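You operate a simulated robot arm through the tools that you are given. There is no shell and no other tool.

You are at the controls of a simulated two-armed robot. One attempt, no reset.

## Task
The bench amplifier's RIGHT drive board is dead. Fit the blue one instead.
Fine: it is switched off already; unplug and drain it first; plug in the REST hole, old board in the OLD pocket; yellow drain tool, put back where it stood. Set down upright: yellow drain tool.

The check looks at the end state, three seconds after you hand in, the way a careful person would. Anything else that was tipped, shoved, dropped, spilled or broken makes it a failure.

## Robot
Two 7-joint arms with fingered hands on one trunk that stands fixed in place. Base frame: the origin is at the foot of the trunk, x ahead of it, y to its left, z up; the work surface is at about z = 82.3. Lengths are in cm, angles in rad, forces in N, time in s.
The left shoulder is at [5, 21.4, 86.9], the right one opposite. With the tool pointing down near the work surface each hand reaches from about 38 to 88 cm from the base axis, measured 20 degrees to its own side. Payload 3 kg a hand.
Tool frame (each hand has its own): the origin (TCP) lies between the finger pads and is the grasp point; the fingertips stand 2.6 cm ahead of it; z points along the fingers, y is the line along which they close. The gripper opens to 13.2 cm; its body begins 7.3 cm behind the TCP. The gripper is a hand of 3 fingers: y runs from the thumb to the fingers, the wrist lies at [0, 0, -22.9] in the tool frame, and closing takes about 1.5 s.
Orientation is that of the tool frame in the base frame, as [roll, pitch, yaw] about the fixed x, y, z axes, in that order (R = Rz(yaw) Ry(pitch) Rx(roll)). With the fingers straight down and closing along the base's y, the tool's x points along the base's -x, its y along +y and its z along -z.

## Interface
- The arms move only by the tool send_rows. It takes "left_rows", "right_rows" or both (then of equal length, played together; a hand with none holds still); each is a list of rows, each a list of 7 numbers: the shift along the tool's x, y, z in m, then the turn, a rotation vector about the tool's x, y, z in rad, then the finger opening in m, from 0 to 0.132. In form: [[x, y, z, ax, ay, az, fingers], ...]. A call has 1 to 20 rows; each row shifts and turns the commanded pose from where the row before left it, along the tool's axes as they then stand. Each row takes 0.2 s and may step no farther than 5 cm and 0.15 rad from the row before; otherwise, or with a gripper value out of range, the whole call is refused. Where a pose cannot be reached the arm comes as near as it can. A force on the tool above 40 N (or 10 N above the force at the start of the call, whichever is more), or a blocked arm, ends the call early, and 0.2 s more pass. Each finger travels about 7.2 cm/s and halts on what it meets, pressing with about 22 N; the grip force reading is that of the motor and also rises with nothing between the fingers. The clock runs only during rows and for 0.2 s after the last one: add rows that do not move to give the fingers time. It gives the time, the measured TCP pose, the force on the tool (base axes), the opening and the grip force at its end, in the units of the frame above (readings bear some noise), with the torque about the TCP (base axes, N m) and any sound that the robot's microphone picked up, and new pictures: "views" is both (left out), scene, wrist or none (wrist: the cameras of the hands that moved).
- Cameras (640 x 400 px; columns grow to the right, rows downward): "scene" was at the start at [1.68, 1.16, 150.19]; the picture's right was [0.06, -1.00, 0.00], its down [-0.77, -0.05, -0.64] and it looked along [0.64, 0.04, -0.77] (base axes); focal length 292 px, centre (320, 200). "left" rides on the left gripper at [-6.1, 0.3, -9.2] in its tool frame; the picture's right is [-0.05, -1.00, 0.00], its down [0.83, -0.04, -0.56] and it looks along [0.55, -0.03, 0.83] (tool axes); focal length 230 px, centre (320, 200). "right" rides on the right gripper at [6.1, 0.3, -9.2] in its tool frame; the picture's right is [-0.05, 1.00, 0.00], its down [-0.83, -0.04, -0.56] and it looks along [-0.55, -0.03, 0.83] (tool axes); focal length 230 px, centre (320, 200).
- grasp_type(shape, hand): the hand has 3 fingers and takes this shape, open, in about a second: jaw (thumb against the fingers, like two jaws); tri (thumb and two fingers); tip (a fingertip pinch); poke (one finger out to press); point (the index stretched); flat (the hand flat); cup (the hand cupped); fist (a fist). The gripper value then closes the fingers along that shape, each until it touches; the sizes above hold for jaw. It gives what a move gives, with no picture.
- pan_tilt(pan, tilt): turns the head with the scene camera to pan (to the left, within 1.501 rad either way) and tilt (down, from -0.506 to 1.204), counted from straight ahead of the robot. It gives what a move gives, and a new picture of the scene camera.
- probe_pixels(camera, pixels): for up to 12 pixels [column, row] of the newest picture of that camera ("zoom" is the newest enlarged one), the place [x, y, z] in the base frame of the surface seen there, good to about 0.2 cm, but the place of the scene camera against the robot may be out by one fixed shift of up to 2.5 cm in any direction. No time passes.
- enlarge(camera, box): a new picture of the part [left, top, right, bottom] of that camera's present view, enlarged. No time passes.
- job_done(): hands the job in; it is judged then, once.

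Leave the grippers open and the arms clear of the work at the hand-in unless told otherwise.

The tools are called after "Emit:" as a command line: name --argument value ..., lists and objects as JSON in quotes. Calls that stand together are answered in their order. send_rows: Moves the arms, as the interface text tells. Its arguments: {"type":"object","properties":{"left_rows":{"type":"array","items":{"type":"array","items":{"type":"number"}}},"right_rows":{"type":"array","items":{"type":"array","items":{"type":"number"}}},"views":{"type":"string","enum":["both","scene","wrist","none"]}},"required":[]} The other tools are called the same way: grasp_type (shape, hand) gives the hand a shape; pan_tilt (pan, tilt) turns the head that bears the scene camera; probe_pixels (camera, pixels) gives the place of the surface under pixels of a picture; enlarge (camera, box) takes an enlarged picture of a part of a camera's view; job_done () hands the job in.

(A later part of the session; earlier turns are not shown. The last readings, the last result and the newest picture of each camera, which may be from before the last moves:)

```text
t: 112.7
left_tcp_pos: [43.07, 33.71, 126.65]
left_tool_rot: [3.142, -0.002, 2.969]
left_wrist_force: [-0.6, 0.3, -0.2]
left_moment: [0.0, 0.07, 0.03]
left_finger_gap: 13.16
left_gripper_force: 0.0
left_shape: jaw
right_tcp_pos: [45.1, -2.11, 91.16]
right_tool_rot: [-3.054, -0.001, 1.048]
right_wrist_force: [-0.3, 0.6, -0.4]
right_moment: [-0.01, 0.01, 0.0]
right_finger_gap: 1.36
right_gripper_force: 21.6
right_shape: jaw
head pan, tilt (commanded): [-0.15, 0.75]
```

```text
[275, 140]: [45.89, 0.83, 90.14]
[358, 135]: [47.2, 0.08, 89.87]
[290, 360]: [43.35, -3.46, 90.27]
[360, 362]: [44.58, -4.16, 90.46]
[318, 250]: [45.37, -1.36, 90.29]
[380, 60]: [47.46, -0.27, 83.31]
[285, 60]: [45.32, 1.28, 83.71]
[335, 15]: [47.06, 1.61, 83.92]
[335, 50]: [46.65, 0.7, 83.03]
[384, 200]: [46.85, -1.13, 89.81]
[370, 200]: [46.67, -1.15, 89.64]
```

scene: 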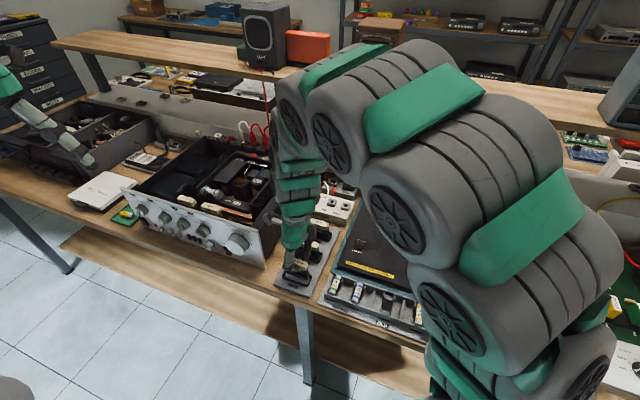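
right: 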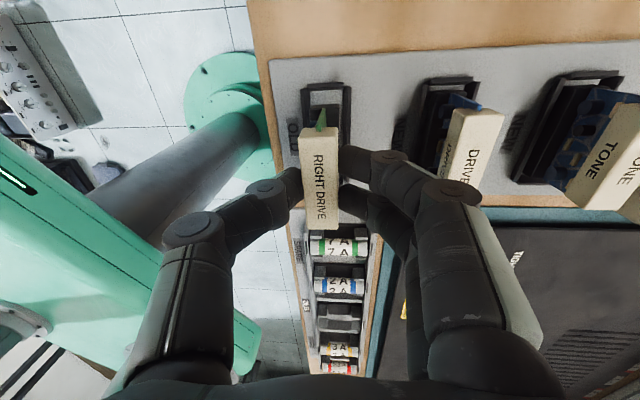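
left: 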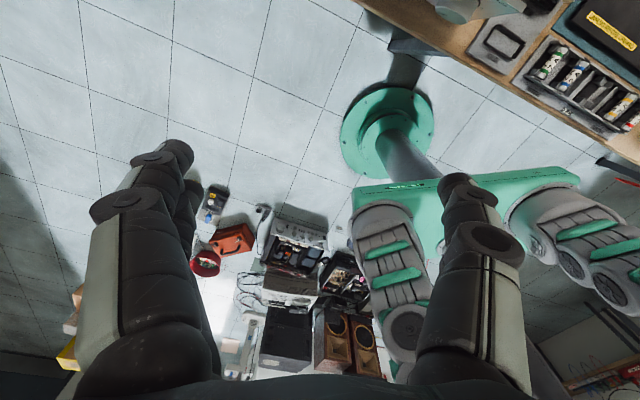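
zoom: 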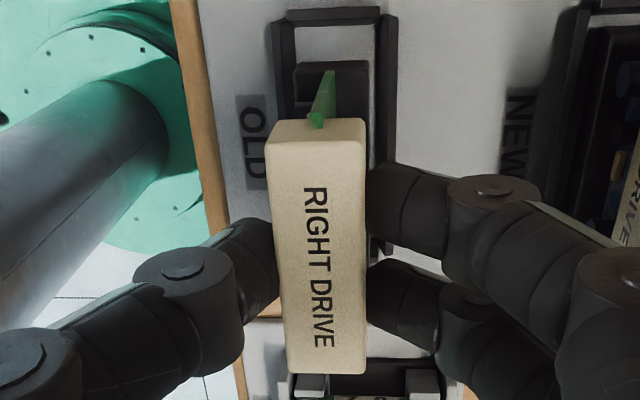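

Aligned within 0.1 cm (board centre u 21.17 / n 40.02; pocket 21.2 / 40.0). I lower the last 1.75 cm in small steps.

Emit:
send_rows --right_rows '[[0, 0.0004, 0.005, 0, 0, 0, 0.008], [0, 0.0004, 0.005, 0, 0, 0, 0.008], [0, 0.0003, 0.003, 0, 0, 0, 0.008], [0, 0.0002, 0.002, 0, 0, 0, 0.008], [0, 0, 0, 0, 0, 0, 0.008]]' --views "wrist"

Emit:
enlarge --camera "right" --box '[240, 80, 400, 240]'

Emit:
enlarge --camera "scene" --box '[250, 220, 350, 310]'

```text
t: 113.9
left_tcp_pos: [42.97, 33.67, 126.67]
left_tool_rot: [3.141, -0.002, 2.966]
left_wrist_force: [-0.6, -0.2, 0.8]
left_moment: [-0.01, 0.01, 0.0]
left_finger_gap: 13.21
left_gripper_force: 0.0
left_shape: jaw
right_tcp_pos: [45.32, -2.01, 89.66]
right_tool_rot: [-3.053, -0.003, 1.047]
right_wrist_force: [0.4, 0.0, -0.2]
right_moment: [0.03, 0.0, 0.01]
right_finger_gap: 1.36
right_gripper_force: 21.2
right_shape: jaw
head pan, tilt (commanded): [-0.15, 0.75]
```

right: 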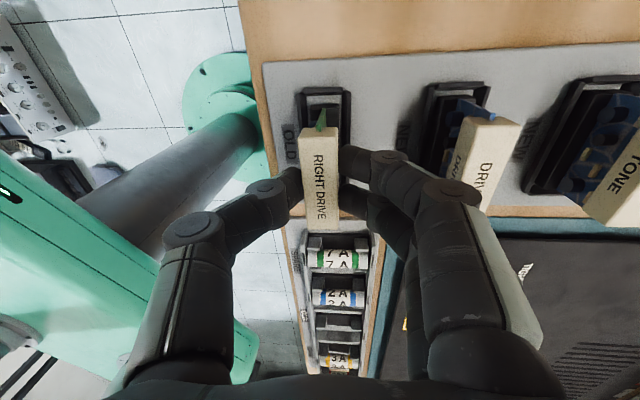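

```text
2.50 times, centred on (320, 160) of right
```

zoom: 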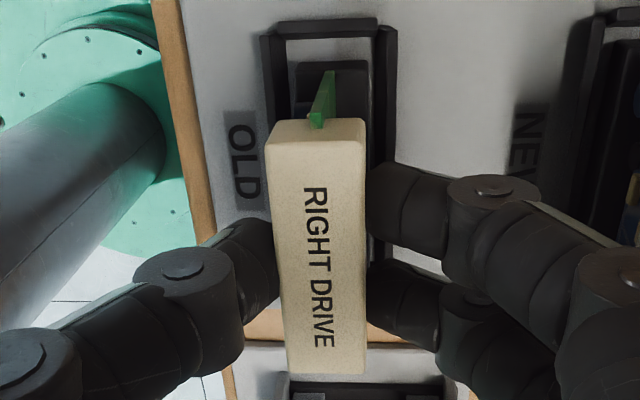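

```text
4.44 times, centred on (300, 265) of scene
```

zoom: 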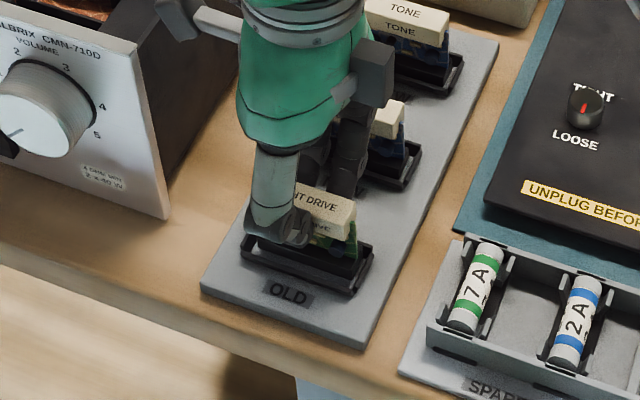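

No contact force yet; the base is going in. I continue down gently.

Emit:
send_rows --right_rows '[[0, 0.0002, 0.002, 0, 0, 0, 0.008], [0, 0.0002, 0.002, 0, 0, 0, 0.008], [0, 0, 0, 0, 0, 0, 0.008]]' --views "wrist"

Emit:
probe_pixels --camera "right" --pixels '[[303, 140], [333, 137], [310, 222], [335, 224], [320, 185]]'

```text
t: 114.7
left_tcp_pos: [43.09, 33.6, 126.69]
left_tool_rot: [-3.141, 0.0, 2.967]
left_wrist_force: [-0.3, 0.2, 0.0]
left_moment: [-0.01, 0.01, 0.01]
left_finger_gap: 13.18
left_gripper_force: 0.1
left_shape: jaw
right_tcp_pos: [45.17, -1.98, 89.36]
right_tool_rot: [-3.052, -0.001, 1.047]
right_wrist_force: [-0.5, 0.2, -0.8]
right_moment: [-0.02, -0.01, -0.02]
right_finger_gap: 1.36
right_gripper_force: 22.2
right_shape: jaw
head pan, tilt (commanded): [-0.15, 0.75]
```

right: 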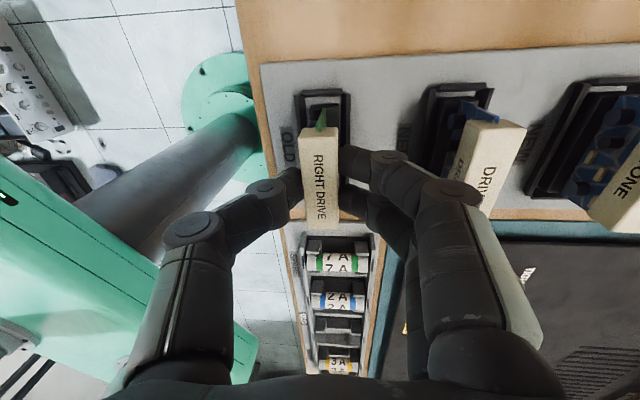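

```text
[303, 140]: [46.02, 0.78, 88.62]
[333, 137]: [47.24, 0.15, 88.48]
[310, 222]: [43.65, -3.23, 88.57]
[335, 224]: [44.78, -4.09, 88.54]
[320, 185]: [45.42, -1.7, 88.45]
```

Handle top now z ≈ 88.5, like the other boards in the tray. One more small step to feel the floor.

Emit:
send_rows --right_rows '[[0, 0.0001, 0.0015, 0, 0, 0, 0.008], [0, 0.0001, 0.0015, 0, 0, 0, 0.008], [0, 0, 0, 0, 0, 0, 0.008]]' --views "wrist"

```text
t: 115.5
left_tcp_pos: [42.99, 33.67, 126.71]
left_tool_rot: [-3.141, 0.0, 2.966]
left_wrist_force: [1.0, -0.4, -0.1]
left_moment: [-0.02, 0.01, -0.02]
left_finger_gap: 13.21
left_gripper_force: 0.1
left_shape: jaw
right_tcp_pos: [45.3, -2.0, 89.11]
right_tool_rot: [-3.054, -0.001, 1.047]
right_wrist_force: [1.1, -2.4, 21.6]
right_moment: [-0.04, -0.01, -0.01]
right_finger_gap: 1.47
right_gripper_force: 22.6
right_shape: jaw
head pan, tilt (commanded): [-0.15, 0.75]
```

right: 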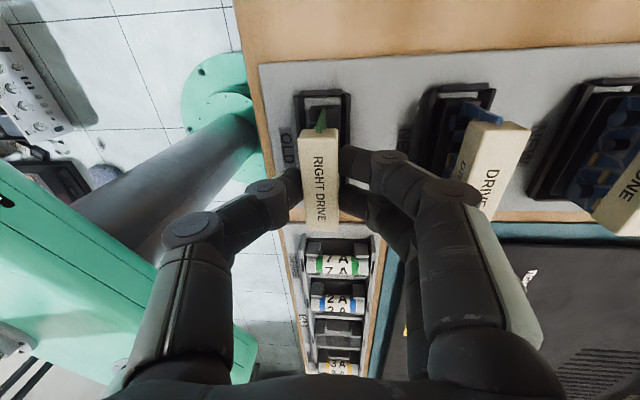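

Floor contact (21.6 N). I ease up 0.15 cm and open the fingers slowly.

Emit:
send_rows --right_rows '[[0, -0.0001, -0.0015, 0, 0, 0, 0.01], [0, 0, 0, 0, 0, 0, 0.016], [0, 0, 0, 0, 0, 0, 0.022], [0, 0, 0, 0, 0, 0, 0.03], [0, 0, 0, 0, 0, 0, 0.036], [0, 0, 0, 0, 0, 0, 0.036]]' --views "both"

Emit:
enlarge --camera "right" --box '[240, 80, 400, 240]'

Emit:
enlarge --camera "scene" --box '[250, 220, 350, 310]'

```text
t: 116.9
left_tcp_pos: [43.01, 33.84, 126.72]
left_tool_rot: [3.141, 0.002, 2.967]
left_wrist_force: [-0.9, -0.4, -0.6]
left_moment: [-0.04, 0.01, -0.01]
left_finger_gap: 13.2
left_gripper_force: 0.1
left_shape: jaw
right_tcp_pos: [45.23, -1.99, 89.25]
right_tool_rot: [-3.052, -0.002, 1.047]
right_wrist_force: [0.2, -0.2, -0.2]
right_moment: [0.01, -0.03, -0.01]
right_finger_gap: 3.57
right_gripper_force: 0.0
right_shape: jaw
head pan, tilt (commanded): [-0.15, 0.75]
```

scene: 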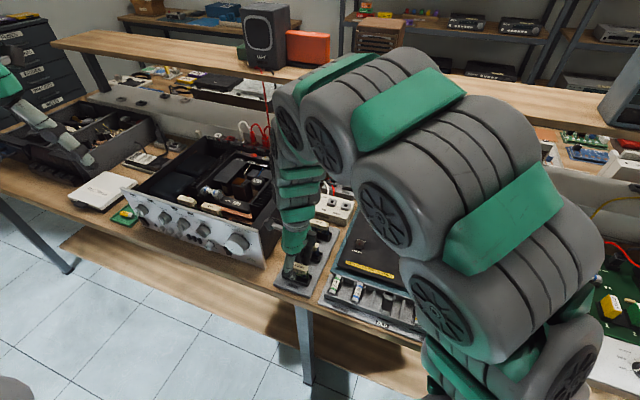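
right: 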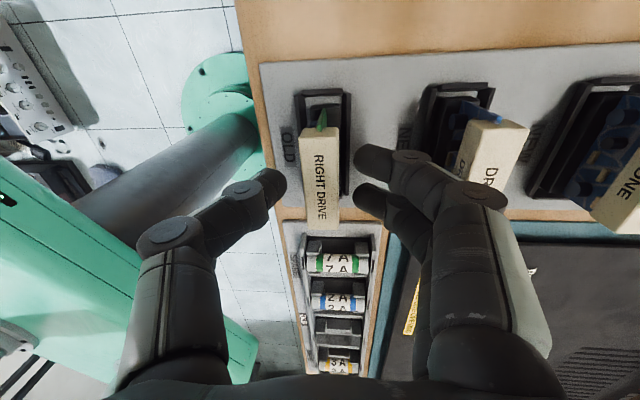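

```text
2.50 times, centred on (320, 160) of right
```

zoom: 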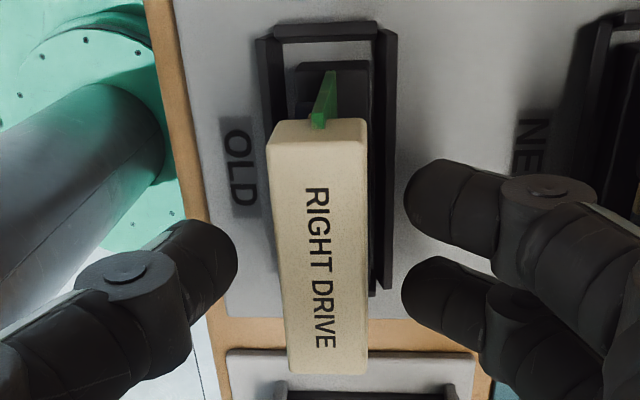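

```text
4.44 times, centred on (300, 265) of scene
```

zoom: 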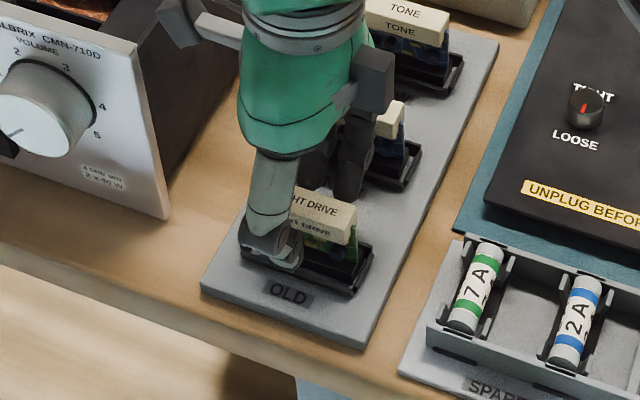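

The old board stands in the OLD pocket. I rise straight up 9 cm.

Emit:
send_rows --right_rows '[[0, -0.0013, -0.0149, 0, 0, 0, 0.036], [0, -0.0022, -0.0249, 0, 0, 0, 0.036], [0, -0.0022, -0.0249, 0, 0, 0, 0.036], [0, -0.0022, -0.0249, 0, 0, 0, 0.036], [0, 0, 0, 0, 0, 0, 0.036]]' --views "wrist"

Emit:
enlarge --camera "right" --box '[270, 60, 430, 190]'

```text
t: 118.1
left_tcp_pos: [43.02, 33.77, 126.71]
left_tool_rot: [-3.142, 0.001, 2.968]
left_wrist_force: [-0.9, 0.2, -0.8]
left_moment: [0.02, 0.0, -0.02]
left_finger_gap: 13.19
left_gripper_force: 0.0
left_shape: jaw
right_tcp_pos: [45.43, -2.05, 98.23]
right_tool_rot: [-3.053, 0.0, 1.047]
right_wrist_force: [0.5, 0.4, 0.4]
right_moment: [0.03, 0.0, -0.01]
right_finger_gap: 3.57
right_gripper_force: 0.0
right_shape: jaw
head pan, tilt (commanded): [-0.15, 0.75]
```

right: 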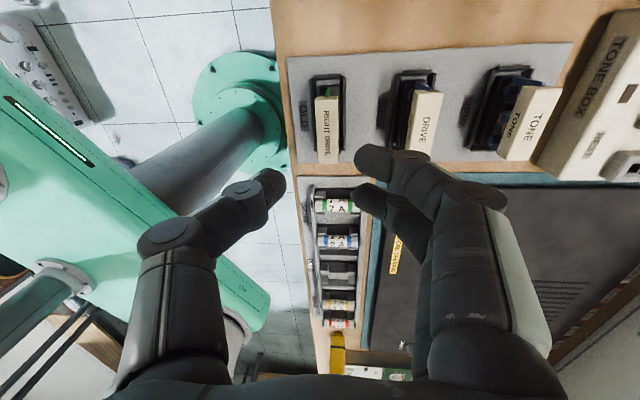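

```text
3.08 times, centred on (350, 125) of right
```

zoom: 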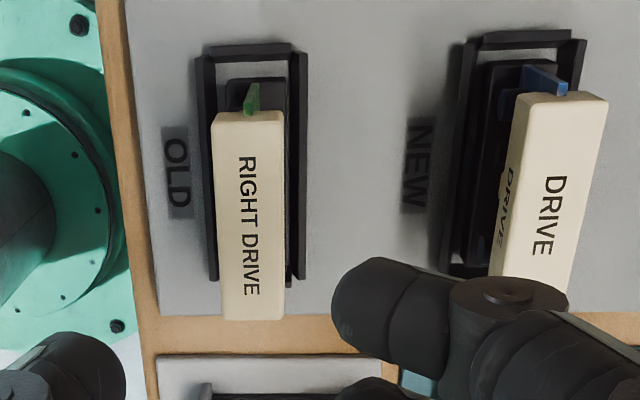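

The old board stands well in its pocket. I move over the blue DRIVE board next to it.

Emit:
send_rows --right_rows '[[0.0008, 0.0373, -0.0033, 0, 0, 0, 0.036], [0.0008, 0.0373, -0.0033, 0, 0, 0, 0.036], [0, 0, 0, 0, 0, 0, 0.036]]' --views "wrist"

Emit:
enlarge --camera "right" --box '[240, 60, 400, 190]'

Emit:
probe_pixels --camera "zoom" --pixels '[[280, 120], [350, 115], [290, 300], [350, 300], [318, 220], [330, 90], [250, 60], [390, 60]]'

```text
t: 118.9
left_tcp_pos: [42.95, 33.69, 126.74]
left_tool_rot: [3.142, 0.0, 2.966]
left_wrist_force: [0.0, -0.5, -0.2]
left_moment: [0.01, -0.03, 0.02]
left_finger_gap: 13.18
left_gripper_force: 0.0
left_shape: jaw
right_tcp_pos: [52.07, -5.55, 98.16]
right_tool_rot: [-3.055, -0.004, 1.048]
right_wrist_force: [-0.4, 0.3, 0.0]
right_moment: [-0.03, -0.02, 0.0]
right_finger_gap: 3.57
right_gripper_force: 0.0
right_shape: jaw
head pan, tilt (commanded): [-0.15, 0.75]
```

right: 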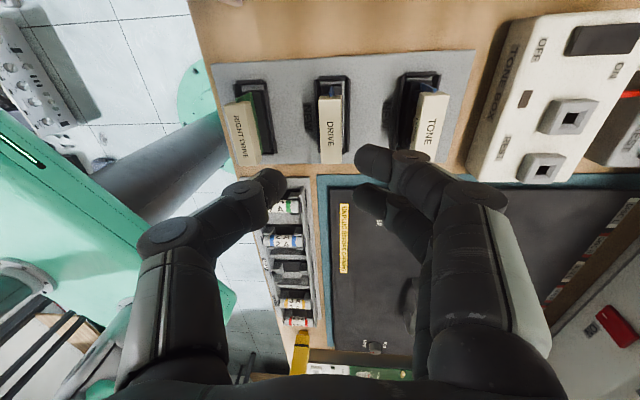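

```text
3.08 times, centred on (320, 125) of right
```

zoom: 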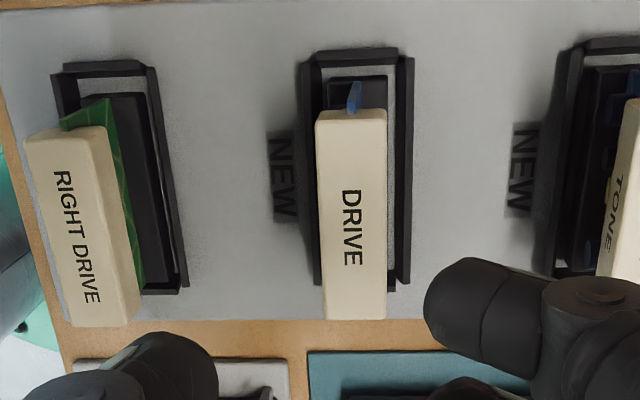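

```text
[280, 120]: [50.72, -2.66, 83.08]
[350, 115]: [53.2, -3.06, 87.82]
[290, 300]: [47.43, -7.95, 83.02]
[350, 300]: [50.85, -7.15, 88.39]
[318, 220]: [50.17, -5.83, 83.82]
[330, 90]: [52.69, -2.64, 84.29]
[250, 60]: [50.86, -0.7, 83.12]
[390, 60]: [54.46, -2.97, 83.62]
```

I probe the DRIVE handle's corners in this view.

Emit:
probe_pixels --camera "zoom" --pixels '[[321, 125], [383, 122], [327, 312], [383, 312], [352, 220], [305, 60], [412, 58], [315, 275], [405, 275], [330, 85], [385, 85]]'

```text
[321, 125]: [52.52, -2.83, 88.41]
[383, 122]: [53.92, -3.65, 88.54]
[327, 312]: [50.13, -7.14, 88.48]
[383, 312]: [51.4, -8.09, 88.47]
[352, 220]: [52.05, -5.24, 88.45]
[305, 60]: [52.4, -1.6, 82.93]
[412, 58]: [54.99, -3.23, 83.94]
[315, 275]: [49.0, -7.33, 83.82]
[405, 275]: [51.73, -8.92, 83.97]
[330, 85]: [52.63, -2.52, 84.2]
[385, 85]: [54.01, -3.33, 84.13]
```

DRIVE handle centre: u 21.3, n 47.73, top z 88.47; the hand is aligned within 0.1 cm. I descend to TCP z ≈ 89.5.

Emit:
send_rows --right_rows '[[0.0005, 0.0026, 0.0287, 0, 0, 0, 0.036], [0, 0.0026, 0.0287, 0, 0, 0, 0.036], [0, 0.0026, 0.0287, 0, 0, 0, 0.036], [0, 0, 0, 0, 0, 0, 0.036]]' --views "wrist"

Emit:
enlarge --camera "right" --box '[220, 80, 420, 240]'

```text
t: 119.9
left_tcp_pos: [42.78, 33.72, 126.7]
left_tool_rot: [3.141, 0.002, 2.968]
left_wrist_force: [0.3, -0.8, 1.0]
left_moment: [0.03, 0.04, -0.01]
left_finger_gap: 13.19
left_gripper_force: 0.1
left_shape: jaw
right_tcp_pos: [51.98, -5.7, 89.28]
right_tool_rot: [-3.051, -0.003, 1.048]
right_wrist_force: [0.6, 0.0, 0.3]
right_moment: [-0.02, 0.0, -0.01]
right_finger_gap: 3.58
right_gripper_force: 0.1
right_shape: jaw
head pan, tilt (commanded): [-0.15, 0.75]
```

right: 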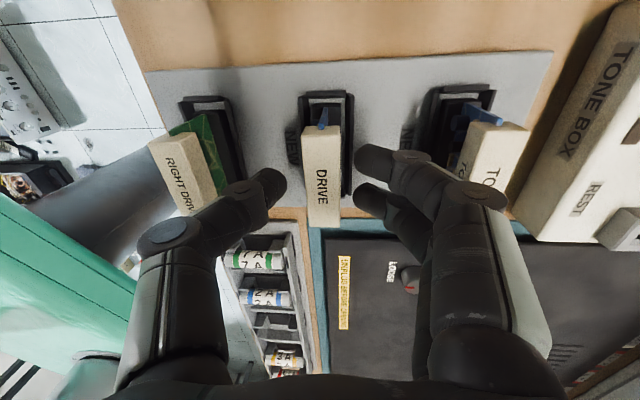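

```text
2.50 times, centred on (320, 160) of right
```

zoom: 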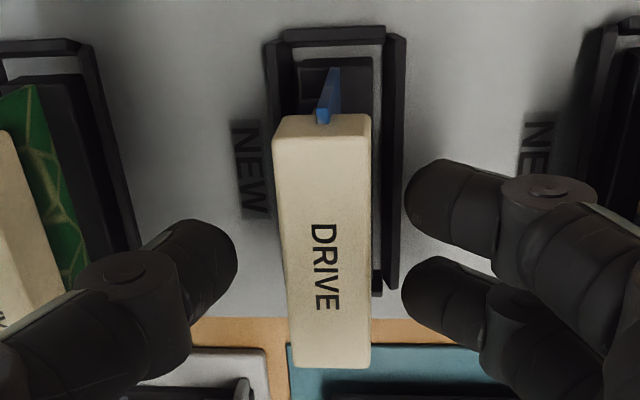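

Centred (handle 272–372 between 237 and 403). I rise 0.3 cm to hold it nearer the fingertips, and close.

Emit:
send_rows --right_rows '[[0, -0.0003, -0.003, 0, 0, 0, 0.036], [0, 0, 0, 0, 0, 0, 0.028], [0, 0, 0, 0, 0, 0, 0.02], [0, 0, 0, 0, 0, 0, 0.012], [0, 0, 0, 0, 0, 0, 0.008], [0, 0, 0, 0, 0, 0, 0.008], [0, 0, 0, 0, 0, 0, 0.008]]' --views "wrist"

Emit:
enlarge --camera "right" --box '[220, 80, 420, 240]'

```text
t: 121.5
left_tcp_pos: [42.9, 33.59, 126.7]
left_tool_rot: [3.141, 0.0, 2.968]
left_wrist_force: [-0.4, -0.2, 0.9]
left_moment: [-0.01, -0.01, 0.02]
left_finger_gap: 13.18
left_gripper_force: 0.1
left_shape: jaw
right_tcp_pos: [51.87, -5.61, 89.85]
right_tool_rot: [-3.053, -0.003, 1.048]
right_wrist_force: [1.2, -1.3, -2.4]
right_moment: [-0.02, -0.09, 0.01]
right_finger_gap: 1.34
right_gripper_force: 22.1
right_shape: jaw
head pan, tilt (commanded): [-0.15, 0.75]
```

right: 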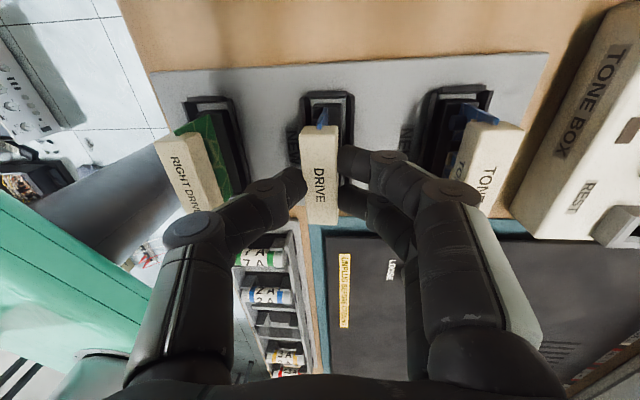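

```text
2.50 times, centred on (320, 160) of right
```

zoom: 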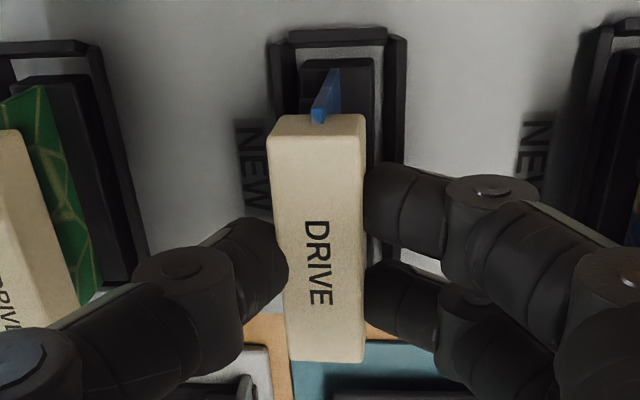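

Gripped at 1.34 cm. I lift slowly 3 cm, then check how the board hangs.

Emit:
send_rows --right_rows '[[0, -0.0004, -0.005, 0, 0, 0, 0.008], [0, -0.0009, -0.01, 0, 0, 0, 0.008], [0, -0.0013, -0.015, 0, 0, 0, 0.008], [0, 0, 0, 0, 0, 0, 0.008]]' --views "wrist"

Emit:
enlarge --camera "right" --box '[240, 80, 400, 240]'

Emit:
probe_pixels --camera "zoom" --pixels '[[276, 140], [355, 135], [292, 352], [358, 352], [318, 250], [302, 72], [368, 70], [335, 70], [304, 100], [368, 110], [320, 118], [350, 80]]'

```text
t: 122.5
left_tcp_pos: [43.07, 33.68, 126.64]
left_tool_rot: [3.141, -0.001, 2.967]
left_wrist_force: [0.0, 0.2, 0.3]
left_moment: [0.01, -0.04, 0.02]
left_finger_gap: 13.19
left_gripper_force: 0.1
left_shape: jaw
right_tcp_pos: [51.81, -5.61, 92.81]
right_tool_rot: [-3.053, 0.0, 1.046]
right_wrist_force: [0.7, -0.2, 0.0]
right_moment: [0.01, 0.0, 0.01]
right_finger_gap: 1.35
right_gripper_force: 21.6
right_shape: jaw
head pan, tilt (commanded): [-0.15, 0.75]
```

right: 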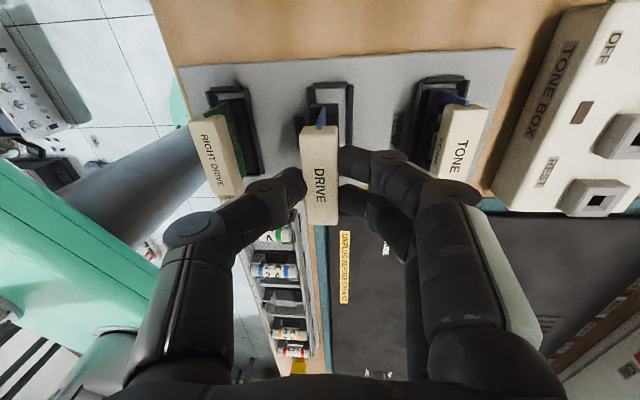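

```text
2.50 times, centred on (320, 160) of right
```

zoom: 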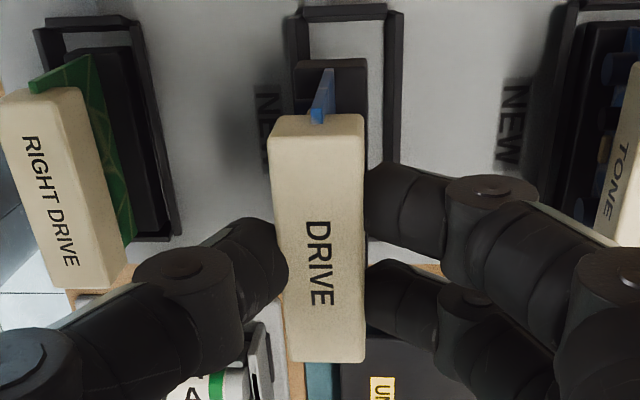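

```text
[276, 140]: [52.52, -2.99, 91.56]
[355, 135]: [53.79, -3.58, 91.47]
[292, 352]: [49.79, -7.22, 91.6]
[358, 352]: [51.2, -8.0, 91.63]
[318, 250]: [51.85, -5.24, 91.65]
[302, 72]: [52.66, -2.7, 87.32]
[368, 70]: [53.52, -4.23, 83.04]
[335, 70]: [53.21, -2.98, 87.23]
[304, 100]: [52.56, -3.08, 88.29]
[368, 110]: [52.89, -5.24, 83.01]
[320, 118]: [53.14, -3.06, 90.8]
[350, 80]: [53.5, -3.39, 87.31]
```

The board hangs vertical (base and handle both at n ≈ 47.6). I raise it to z ≈ 105 and carry it over the wall to above the empty RIGHT slot.

Emit:
send_rows --right_rows '[[0, -0.0028, -0.0309, 0, 0, 0, 0.008], [0, -0.0028, -0.0309, 0, 0, 0, 0.008], [0, -0.0028, -0.0309, 0, 0, 0, 0.008], [0, -0.0028, -0.0309, 0, 0, 0, 0.008], [0.039, -0.0046, 0.0004, 0, 0, 0, 0.008], [0.039, -0.0046, 0.0004, 0, 0, 0, 0.008], [0.039, -0.0046, 0.0004, 0, 0, 0, 0.008], [0.039, -0.0046, 0.0004, 0, 0, 0, 0.008], [0.039, -0.0046, 0.0004, 0, 0, 0, 0.008], [0, 0, 0, 0, 0, 0, 0.008]]' --views "both"

Emit:
enlarge --camera "right" --box '[220, 40, 420, 240]'

Emit:
enlarge --camera "scene" --box '[180, 160, 290, 250]'

```text
t: 124.7
left_tcp_pos: [42.97, 33.71, 126.71]
left_tool_rot: [-3.141, 0.001, 2.967]
left_wrist_force: [-0.1, 0.6, -0.7]
left_moment: [0.02, -0.02, 0.01]
left_finger_gap: 13.19
left_gripper_force: 0.0
left_shape: jaw
right_tcp_pos: [59.58, 12.58, 105.07]
right_tool_rot: [-3.052, 0.0, 1.047]
right_wrist_force: [0.2, 0.4, -1.0]
right_moment: [0.01, -0.01, -0.01]
right_finger_gap: 1.32
right_gripper_force: 21.9
right_shape: jaw
head pan, tilt (commanded): [-0.15, 0.75]
```

scene: 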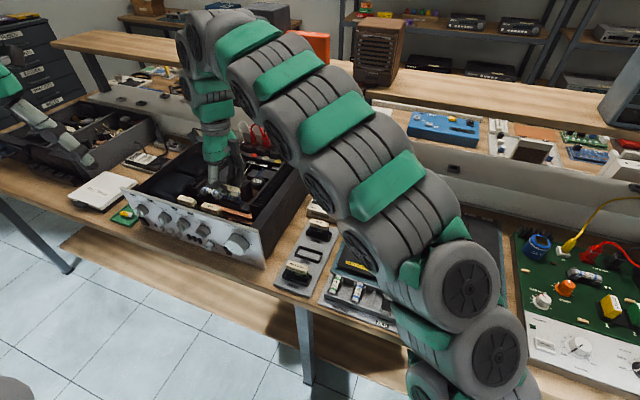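
right: 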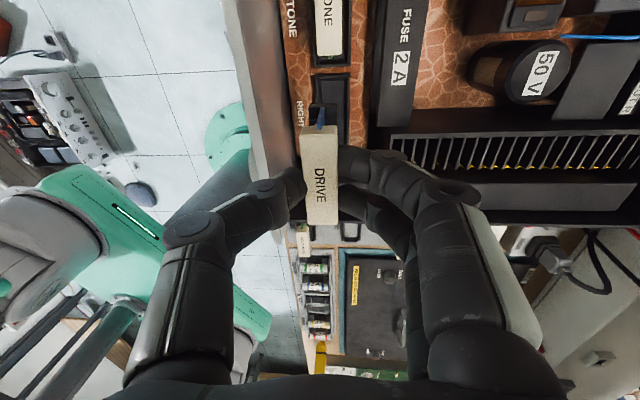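

```text
2.00 times, centred on (320, 140) of right
```

zoom: 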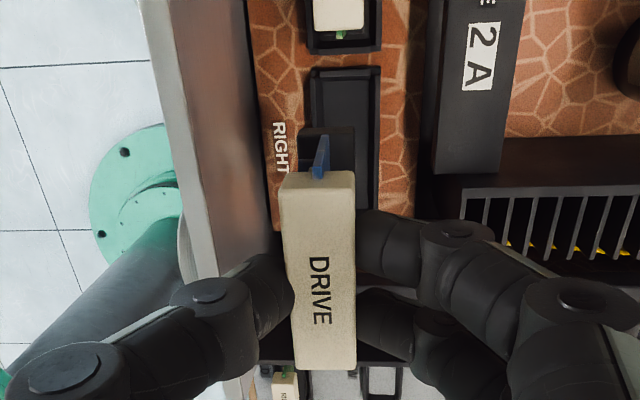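

```text
4.44 times, centred on (235, 205) of scene
```

zoom: 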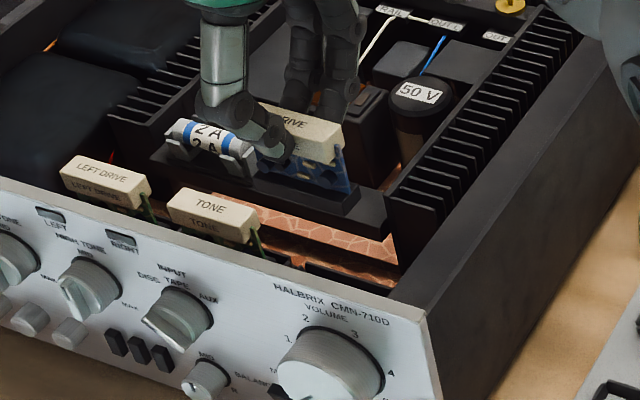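

I re-enlarge the right camera and probe the slot frame, the board base and the handle.

Emit:
enlarge --camera "right" --box '[240, 60, 400, 220]'

Emit:
probe_pixels --camera "zoom" --pixels '[[278, 190], [355, 185], [290, 385], [300, 135], [360, 135], [330, 135], [302, 160], [362, 165], [318, 178], [345, 145], [358, 380], [320, 280]]'

Emit:
probe_pixels --camera "zoom" --pixels '[[308, 60], [395, 58], [318, 72], [386, 70], [385, 150], [395, 220], [385, 220], [350, 70], [350, 100], [312, 110], [390, 110], [380, 230]]'

```text
2.50 times, centred on (320, 140) of right
```

zoom: 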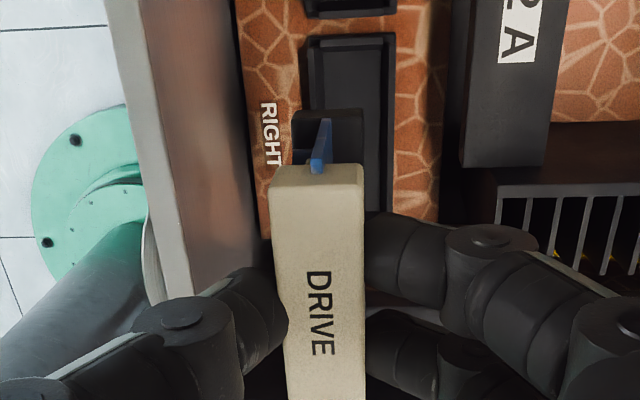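

```text
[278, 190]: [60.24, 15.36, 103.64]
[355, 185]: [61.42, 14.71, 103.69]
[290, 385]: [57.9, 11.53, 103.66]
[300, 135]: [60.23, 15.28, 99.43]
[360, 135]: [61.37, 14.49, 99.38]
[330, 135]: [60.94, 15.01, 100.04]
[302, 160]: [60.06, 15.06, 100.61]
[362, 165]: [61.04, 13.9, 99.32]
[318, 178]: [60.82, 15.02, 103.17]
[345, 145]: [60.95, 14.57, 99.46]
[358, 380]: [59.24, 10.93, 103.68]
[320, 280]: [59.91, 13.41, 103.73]
```

```text
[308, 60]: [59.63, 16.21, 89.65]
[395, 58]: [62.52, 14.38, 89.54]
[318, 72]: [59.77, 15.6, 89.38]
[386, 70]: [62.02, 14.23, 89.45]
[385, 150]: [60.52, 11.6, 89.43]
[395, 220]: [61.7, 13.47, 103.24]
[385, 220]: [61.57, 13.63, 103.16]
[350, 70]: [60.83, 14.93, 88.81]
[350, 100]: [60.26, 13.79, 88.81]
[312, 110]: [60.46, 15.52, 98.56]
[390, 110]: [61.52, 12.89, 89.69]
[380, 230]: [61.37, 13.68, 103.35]
```

Board needs −0.15 cm along and +0.12 cm back to match where the old one sat. I correct and lower 7.9 cm to just above the slot frame.

Emit:
send_rows --right_rows '[[-0.0015, 0.0012, 0, 0, 0, 0, 0.008], [0, 0.0023, 0.0262, 0, 0, 0, 0.008], [0, 0.0023, 0.0262, 0, 0, 0, 0.008], [0, 0.0023, 0.0262, 0, 0, 0, 0.008], [0, 0, 0, 0, 0, 0, 0.008]]' --views "both"

Emit:
enlarge --camera "scene" --box '[190, 170, 280, 245]'

Emit:
enlarge --camera "right" --box '[240, 60, 400, 240]'

```text
t: 125.9
left_tcp_pos: [42.93, 33.68, 126.65]
left_tool_rot: [-3.141, 0.0, 2.966]
left_wrist_force: [0.2, -1.9, 0.5]
left_moment: [0.0, 0.0, 0.02]
left_finger_gap: 13.2
left_gripper_force: 0.1
left_shape: jaw
right_tcp_pos: [59.79, 12.44, 97.28]
right_tool_rot: [-3.053, -0.002, 1.046]
right_wrist_force: [-0.3, 0.3, -1.2]
right_moment: [-0.02, -0.04, -0.02]
right_finger_gap: 1.33
right_gripper_force: 22.1
right_shape: jaw
head pan, tilt (commanded): [-0.15, 0.75]
```

scene: 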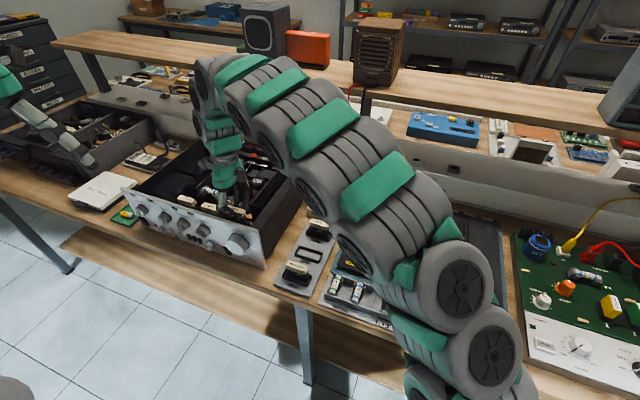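
right: 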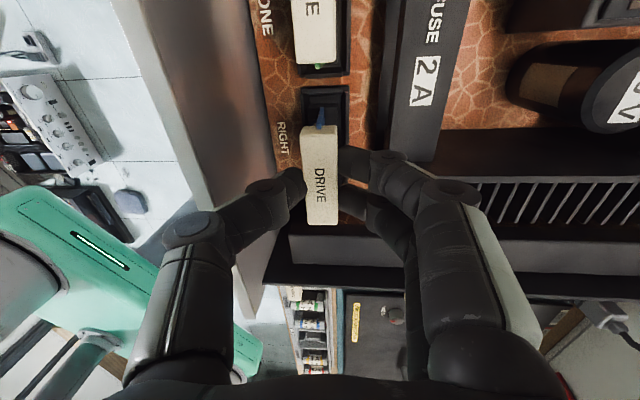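

```text
5.33 times, centred on (235, 208) of scene
```

zoom: 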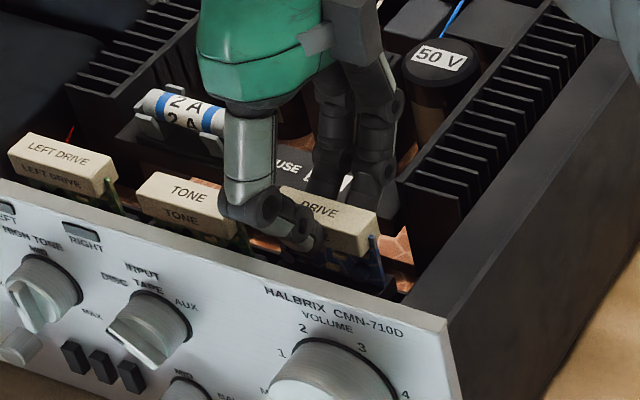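

```text
2.22 times, centred on (320, 150) of right
```

zoom: 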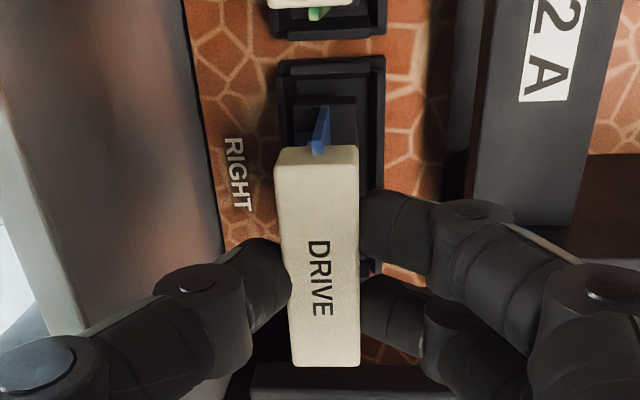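

The base is ~1 cm above the slot. I probe base and slot for the final alignment.

Emit:
probe_pixels --camera "zoom" --pixels '[[280, 170], [353, 165], [293, 360], [355, 360], [295, 105], [355, 102], [297, 130], [356, 130], [276, 62], [386, 58], [292, 72], [372, 70]]'

Emit:
probe_pixels --camera "zoom" --pixels '[[318, 260], [280, 110], [290, 110], [366, 110], [380, 110], [330, 62], [330, 75], [330, 90], [365, 180], [378, 180], [345, 112], [320, 150]]'

```text
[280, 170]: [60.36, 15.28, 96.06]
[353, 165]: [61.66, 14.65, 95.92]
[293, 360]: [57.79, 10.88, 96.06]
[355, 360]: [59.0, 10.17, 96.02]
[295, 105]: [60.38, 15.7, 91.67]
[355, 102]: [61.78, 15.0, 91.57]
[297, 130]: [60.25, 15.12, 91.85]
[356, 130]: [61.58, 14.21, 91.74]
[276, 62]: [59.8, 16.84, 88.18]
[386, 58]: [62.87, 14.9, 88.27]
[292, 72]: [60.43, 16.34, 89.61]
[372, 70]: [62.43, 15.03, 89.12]
```

```text
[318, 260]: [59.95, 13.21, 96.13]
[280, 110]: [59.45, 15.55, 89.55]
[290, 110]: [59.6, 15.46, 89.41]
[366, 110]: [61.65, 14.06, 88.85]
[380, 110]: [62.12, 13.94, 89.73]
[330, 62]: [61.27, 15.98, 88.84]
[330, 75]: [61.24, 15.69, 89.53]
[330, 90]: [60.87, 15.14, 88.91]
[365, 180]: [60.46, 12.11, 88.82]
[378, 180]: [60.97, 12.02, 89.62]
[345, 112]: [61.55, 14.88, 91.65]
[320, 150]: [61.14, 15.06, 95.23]
```

Base and slot agree within 0.1 cm. I nudge −0.08 cm and insert downward step by step.

Emit:
send_rows --right_rows '[[-0.0008, 0.0004, 0.005, 0, 0, 0, 0.008], [0, 0.0004, 0.005, 0, 0, 0, 0.008], [0, 0.0003, 0.003, 0, 0, 0, 0.008], [0, 0, 0, 0, 0, 0, 0.008]]' --views "wrist"

Emit:
enlarge --camera "right" --box '[240, 60, 400, 240]'

```text
t: 126.9
left_tcp_pos: [42.93, 33.71, 126.74]
left_tool_rot: [-3.141, 0.0, 2.968]
left_wrist_force: [-0.6, -0.3, -0.1]
left_moment: [0.04, 0.0, -0.02]
left_finger_gap: 13.16
left_gripper_force: 0.0
left_shape: jaw
right_tcp_pos: [59.59, 12.26, 96.08]
right_tool_rot: [-3.053, 0.0, 1.047]
right_wrist_force: [0.2, 0.4, -0.8]
right_moment: [0.03, 0.0, -0.02]
right_finger_gap: 1.35
right_gripper_force: 22.0
right_shape: jaw
head pan, tilt (commanded): [-0.15, 0.75]
```

right: 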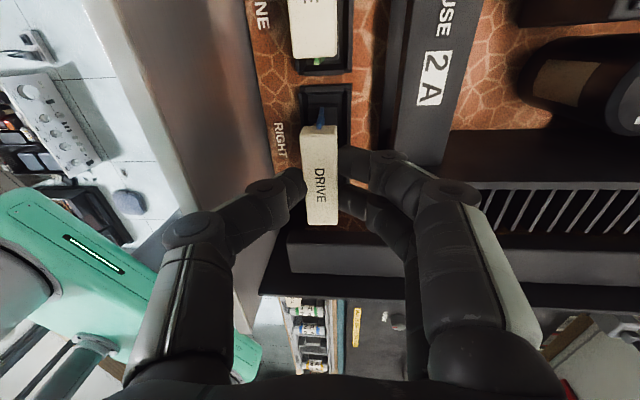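

```text
2.22 times, centred on (320, 150) of right
```

zoom: 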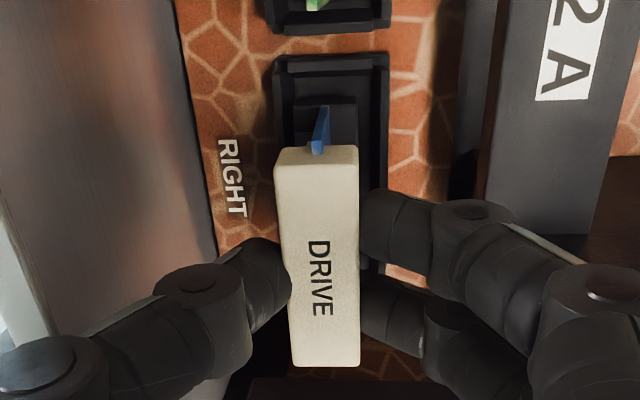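

No resistance yet (handle top ≈ z 94.9). I press on down in 0.2 cm steps.

Emit:
send_rows --right_rows '[[0, 0.0002, 0.002, 0, 0, 0, 0.008], [0, 0.0002, 0.002, 0, 0, 0, 0.008], [0, 0.0002, 0.002, 0, 0, 0, 0.008], [0, 0, 0, 0, 0, 0, 0.008]]' --views "wrist"

Emit:
enlarge --camera "right" --box '[240, 60, 400, 240]'

Emit:
probe_pixels --camera "zoom" --pixels '[[280, 172], [353, 168], [293, 360], [355, 360], [318, 260], [300, 105], [352, 105]]'

```text
t: 127.9
left_tcp_pos: [42.94, 33.63, 126.63]
left_tool_rot: [-3.141, 0.0, 2.967]
left_wrist_force: [-0.4, 0.3, -0.1]
left_moment: [-0.01, 0.01, 0.02]
left_finger_gap: 13.18
left_gripper_force: 0.1
left_shape: jaw
right_tcp_pos: [59.72, 12.33, 95.46]
right_tool_rot: [-3.054, -0.002, 1.048]
right_wrist_force: [-0.1, -0.4, 4.3]
right_moment: [0.02, -0.04, 0.01]
right_finger_gap: 1.34
right_gripper_force: 22.0
right_shape: jaw
head pan, tilt (commanded): [-0.15, 0.75]
```

right: 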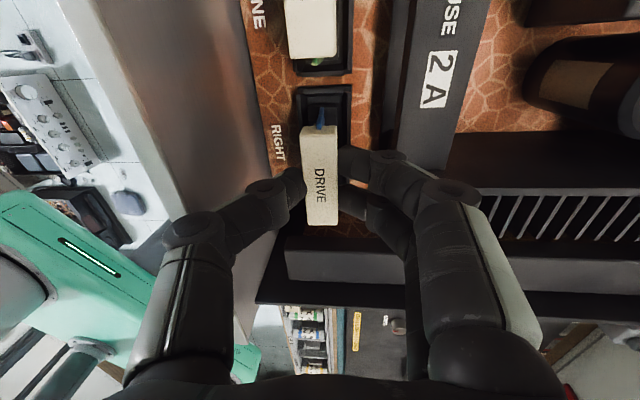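

```text
2.22 times, centred on (320, 150) of right
```

zoom: 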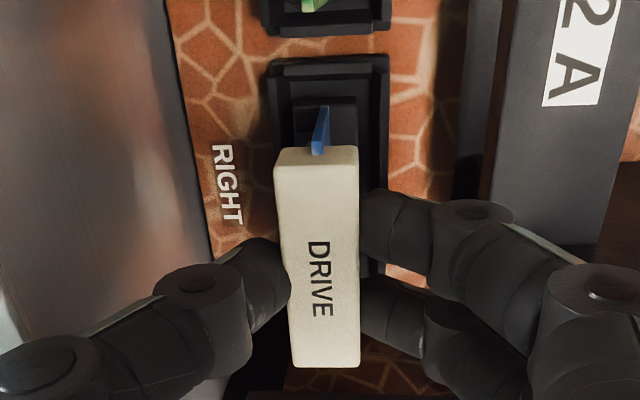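

```text
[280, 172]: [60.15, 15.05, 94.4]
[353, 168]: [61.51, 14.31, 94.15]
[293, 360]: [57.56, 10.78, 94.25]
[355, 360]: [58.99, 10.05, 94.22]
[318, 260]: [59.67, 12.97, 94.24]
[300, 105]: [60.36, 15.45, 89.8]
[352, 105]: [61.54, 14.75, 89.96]
```

The handle top is at z ≈ 94.25, the same as the old one when fitted. I press slightly further to make sure it is home.

Emit:
send_rows --right_rows '[[0, 0.0001, 0.001, 0, 0, 0, 0.008], [0, 0.0001, 0.001, 0, 0, 0, 0.008], [0, 0, 0, 0, 0, 0, 0.008]]' --views "wrist"

Emit:
enlarge --camera "right" --box '[240, 60, 400, 240]'

Emit:
probe_pixels --camera "zoom" --pixels '[[280, 172], [353, 168], [293, 360], [355, 360], [318, 260]]'

```text
t: 128.7
left_tcp_pos: [42.98, 33.71, 126.6]
left_tool_rot: [3.141, 0.001, 2.967]
left_wrist_force: [0.1, -0.1, 0.1]
left_moment: [0.0, 0.0, -0.03]
left_finger_gap: 13.2
left_gripper_force: 0.0
left_shape: jaw
right_tcp_pos: [59.69, 12.31, 95.17]
right_tool_rot: [-3.053, -0.002, 1.047]
right_wrist_force: [-2.6, 0.3, 18.4]
right_moment: [0.0, 0.04, 0.04]
right_finger_gap: 1.45
right_gripper_force: 22.2
right_shape: jaw
head pan, tilt (commanded): [-0.15, 0.75]
```

right: 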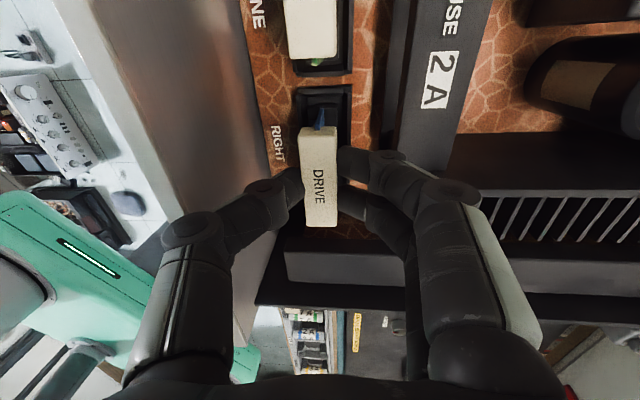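

```text
2.22 times, centred on (320, 150) of right
```

zoom: 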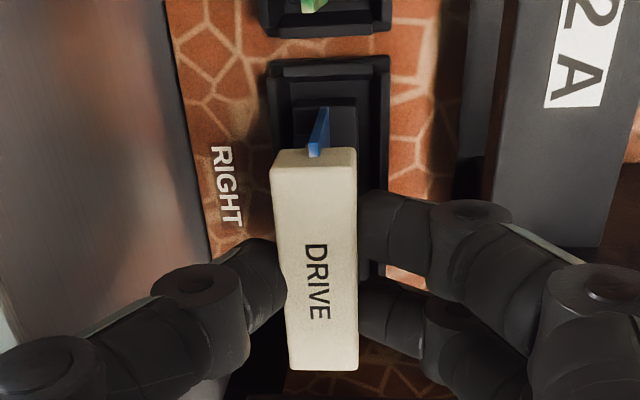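

```text
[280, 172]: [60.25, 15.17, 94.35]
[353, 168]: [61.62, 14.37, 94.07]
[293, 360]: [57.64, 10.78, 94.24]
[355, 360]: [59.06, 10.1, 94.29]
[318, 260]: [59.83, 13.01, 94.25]
```

Bottomed at 18 N with the handle at the fitted height and position. I ease off 0.2 cm, open just enough (2.6 cm, the panel is near), and rise.

Emit:
send_rows --right_rows '[[0, -0.0002, -0.002, 0, 0, 0, 0.01], [0, 0, 0, 0, 0, 0, 0.016], [0, 0, 0, 0, 0, 0, 0.022], [0, 0, 0, 0, 0, 0, 0.026], [0, 0, 0, 0, 0, 0, 0.026]]' --views "wrist"

Emit:
enlarge --camera "right" --box '[220, 60, 420, 240]'

Emit:
enlarge --camera "scene" --box '[190, 170, 280, 245]'

```text
t: 129.9
left_tcp_pos: [42.97, 33.59, 126.66]
left_tool_rot: [-3.14, 0.0, 2.967]
left_wrist_force: [-0.1, 0.2, 0.3]
left_moment: [0.01, -0.02, 0.01]
left_finger_gap: 13.2
left_gripper_force: 0.0
left_shape: jaw
right_tcp_pos: [59.47, 12.27, 95.51]
right_tool_rot: [-3.054, -0.002, 1.045]
right_wrist_force: [5.1, -5.9, 2.2]
right_moment: [0.16, 0.21, 0.08]
right_finger_gap: 2.38
right_gripper_force: 0.1
right_shape: jaw
head pan, tilt (commanded): [-0.15, 0.75]
```

right: 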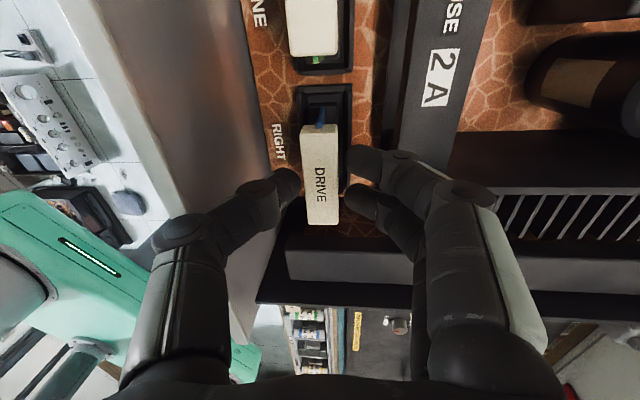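

```text
2.22 times, centred on (320, 150) of right
```

zoom: 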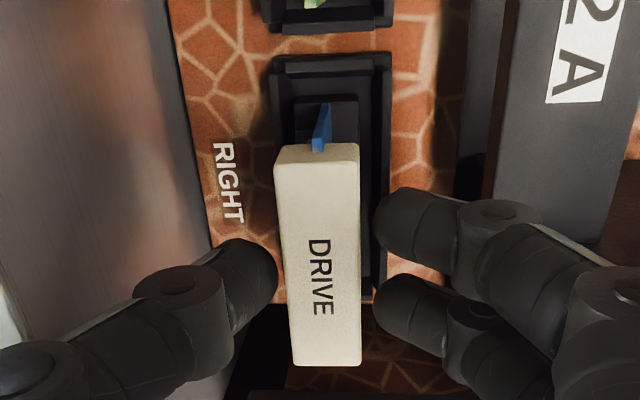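

```text
5.33 times, centred on (235, 208) of scene
```

zoom: 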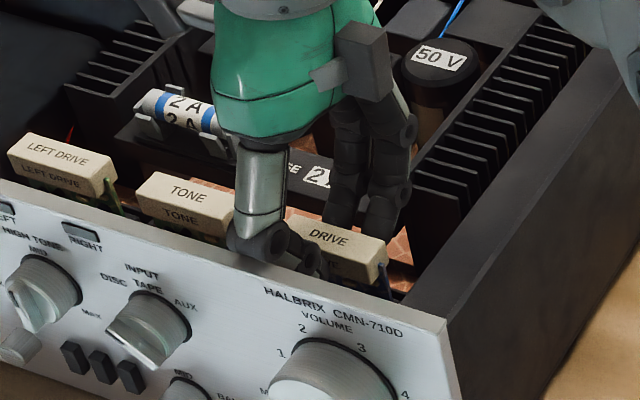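

The opened thumb leans on the front panel with ~7 N. I close a touch to 2.2 cm and lean the hand back 0.06 rad to free it, then rise.

Emit:
send_rows --right_rows '[[0, 0, 0, 0.06, 0, 0, 0.022], [0, 0, 0, 0, 0, 0, 0.022]]' --views "wrist"

Emit:
enlarge --camera "right" --box '[220, 60, 420, 240]'

```text
t: 130.5
left_tcp_pos: [42.98, 33.78, 126.65]
left_tool_rot: [-3.141, 0.0, 2.968]
left_wrist_force: [-0.1, 0.1, 0.6]
left_moment: [0.0, -0.04, -0.01]
left_finger_gap: 13.2
left_gripper_force: 0.0
left_shape: jaw
right_tcp_pos: [59.45, 12.25, 95.49]
right_tool_rot: [-2.993, -0.002, 1.048]
right_wrist_force: [0.2, -0.7, 0.5]
right_moment: [-0.02, 0.01, -0.02]
right_finger_gap: 2.23
right_gripper_force: 0.3
right_shape: jaw
head pan, tilt (commanded): [-0.15, 0.75]
```

right: 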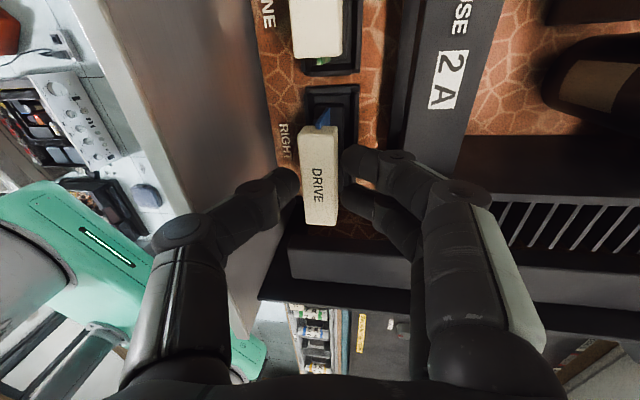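

```text
2.22 times, centred on (320, 150) of right
```

zoom: 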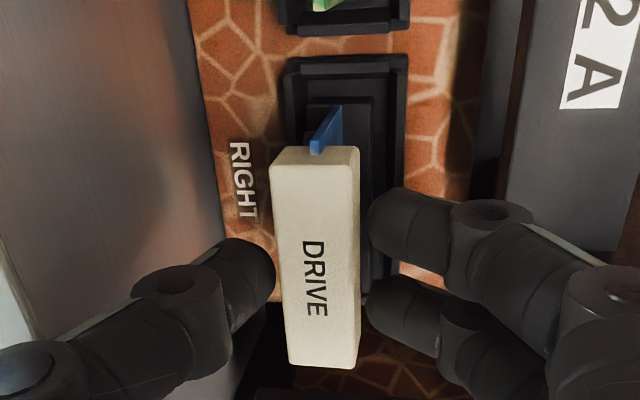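

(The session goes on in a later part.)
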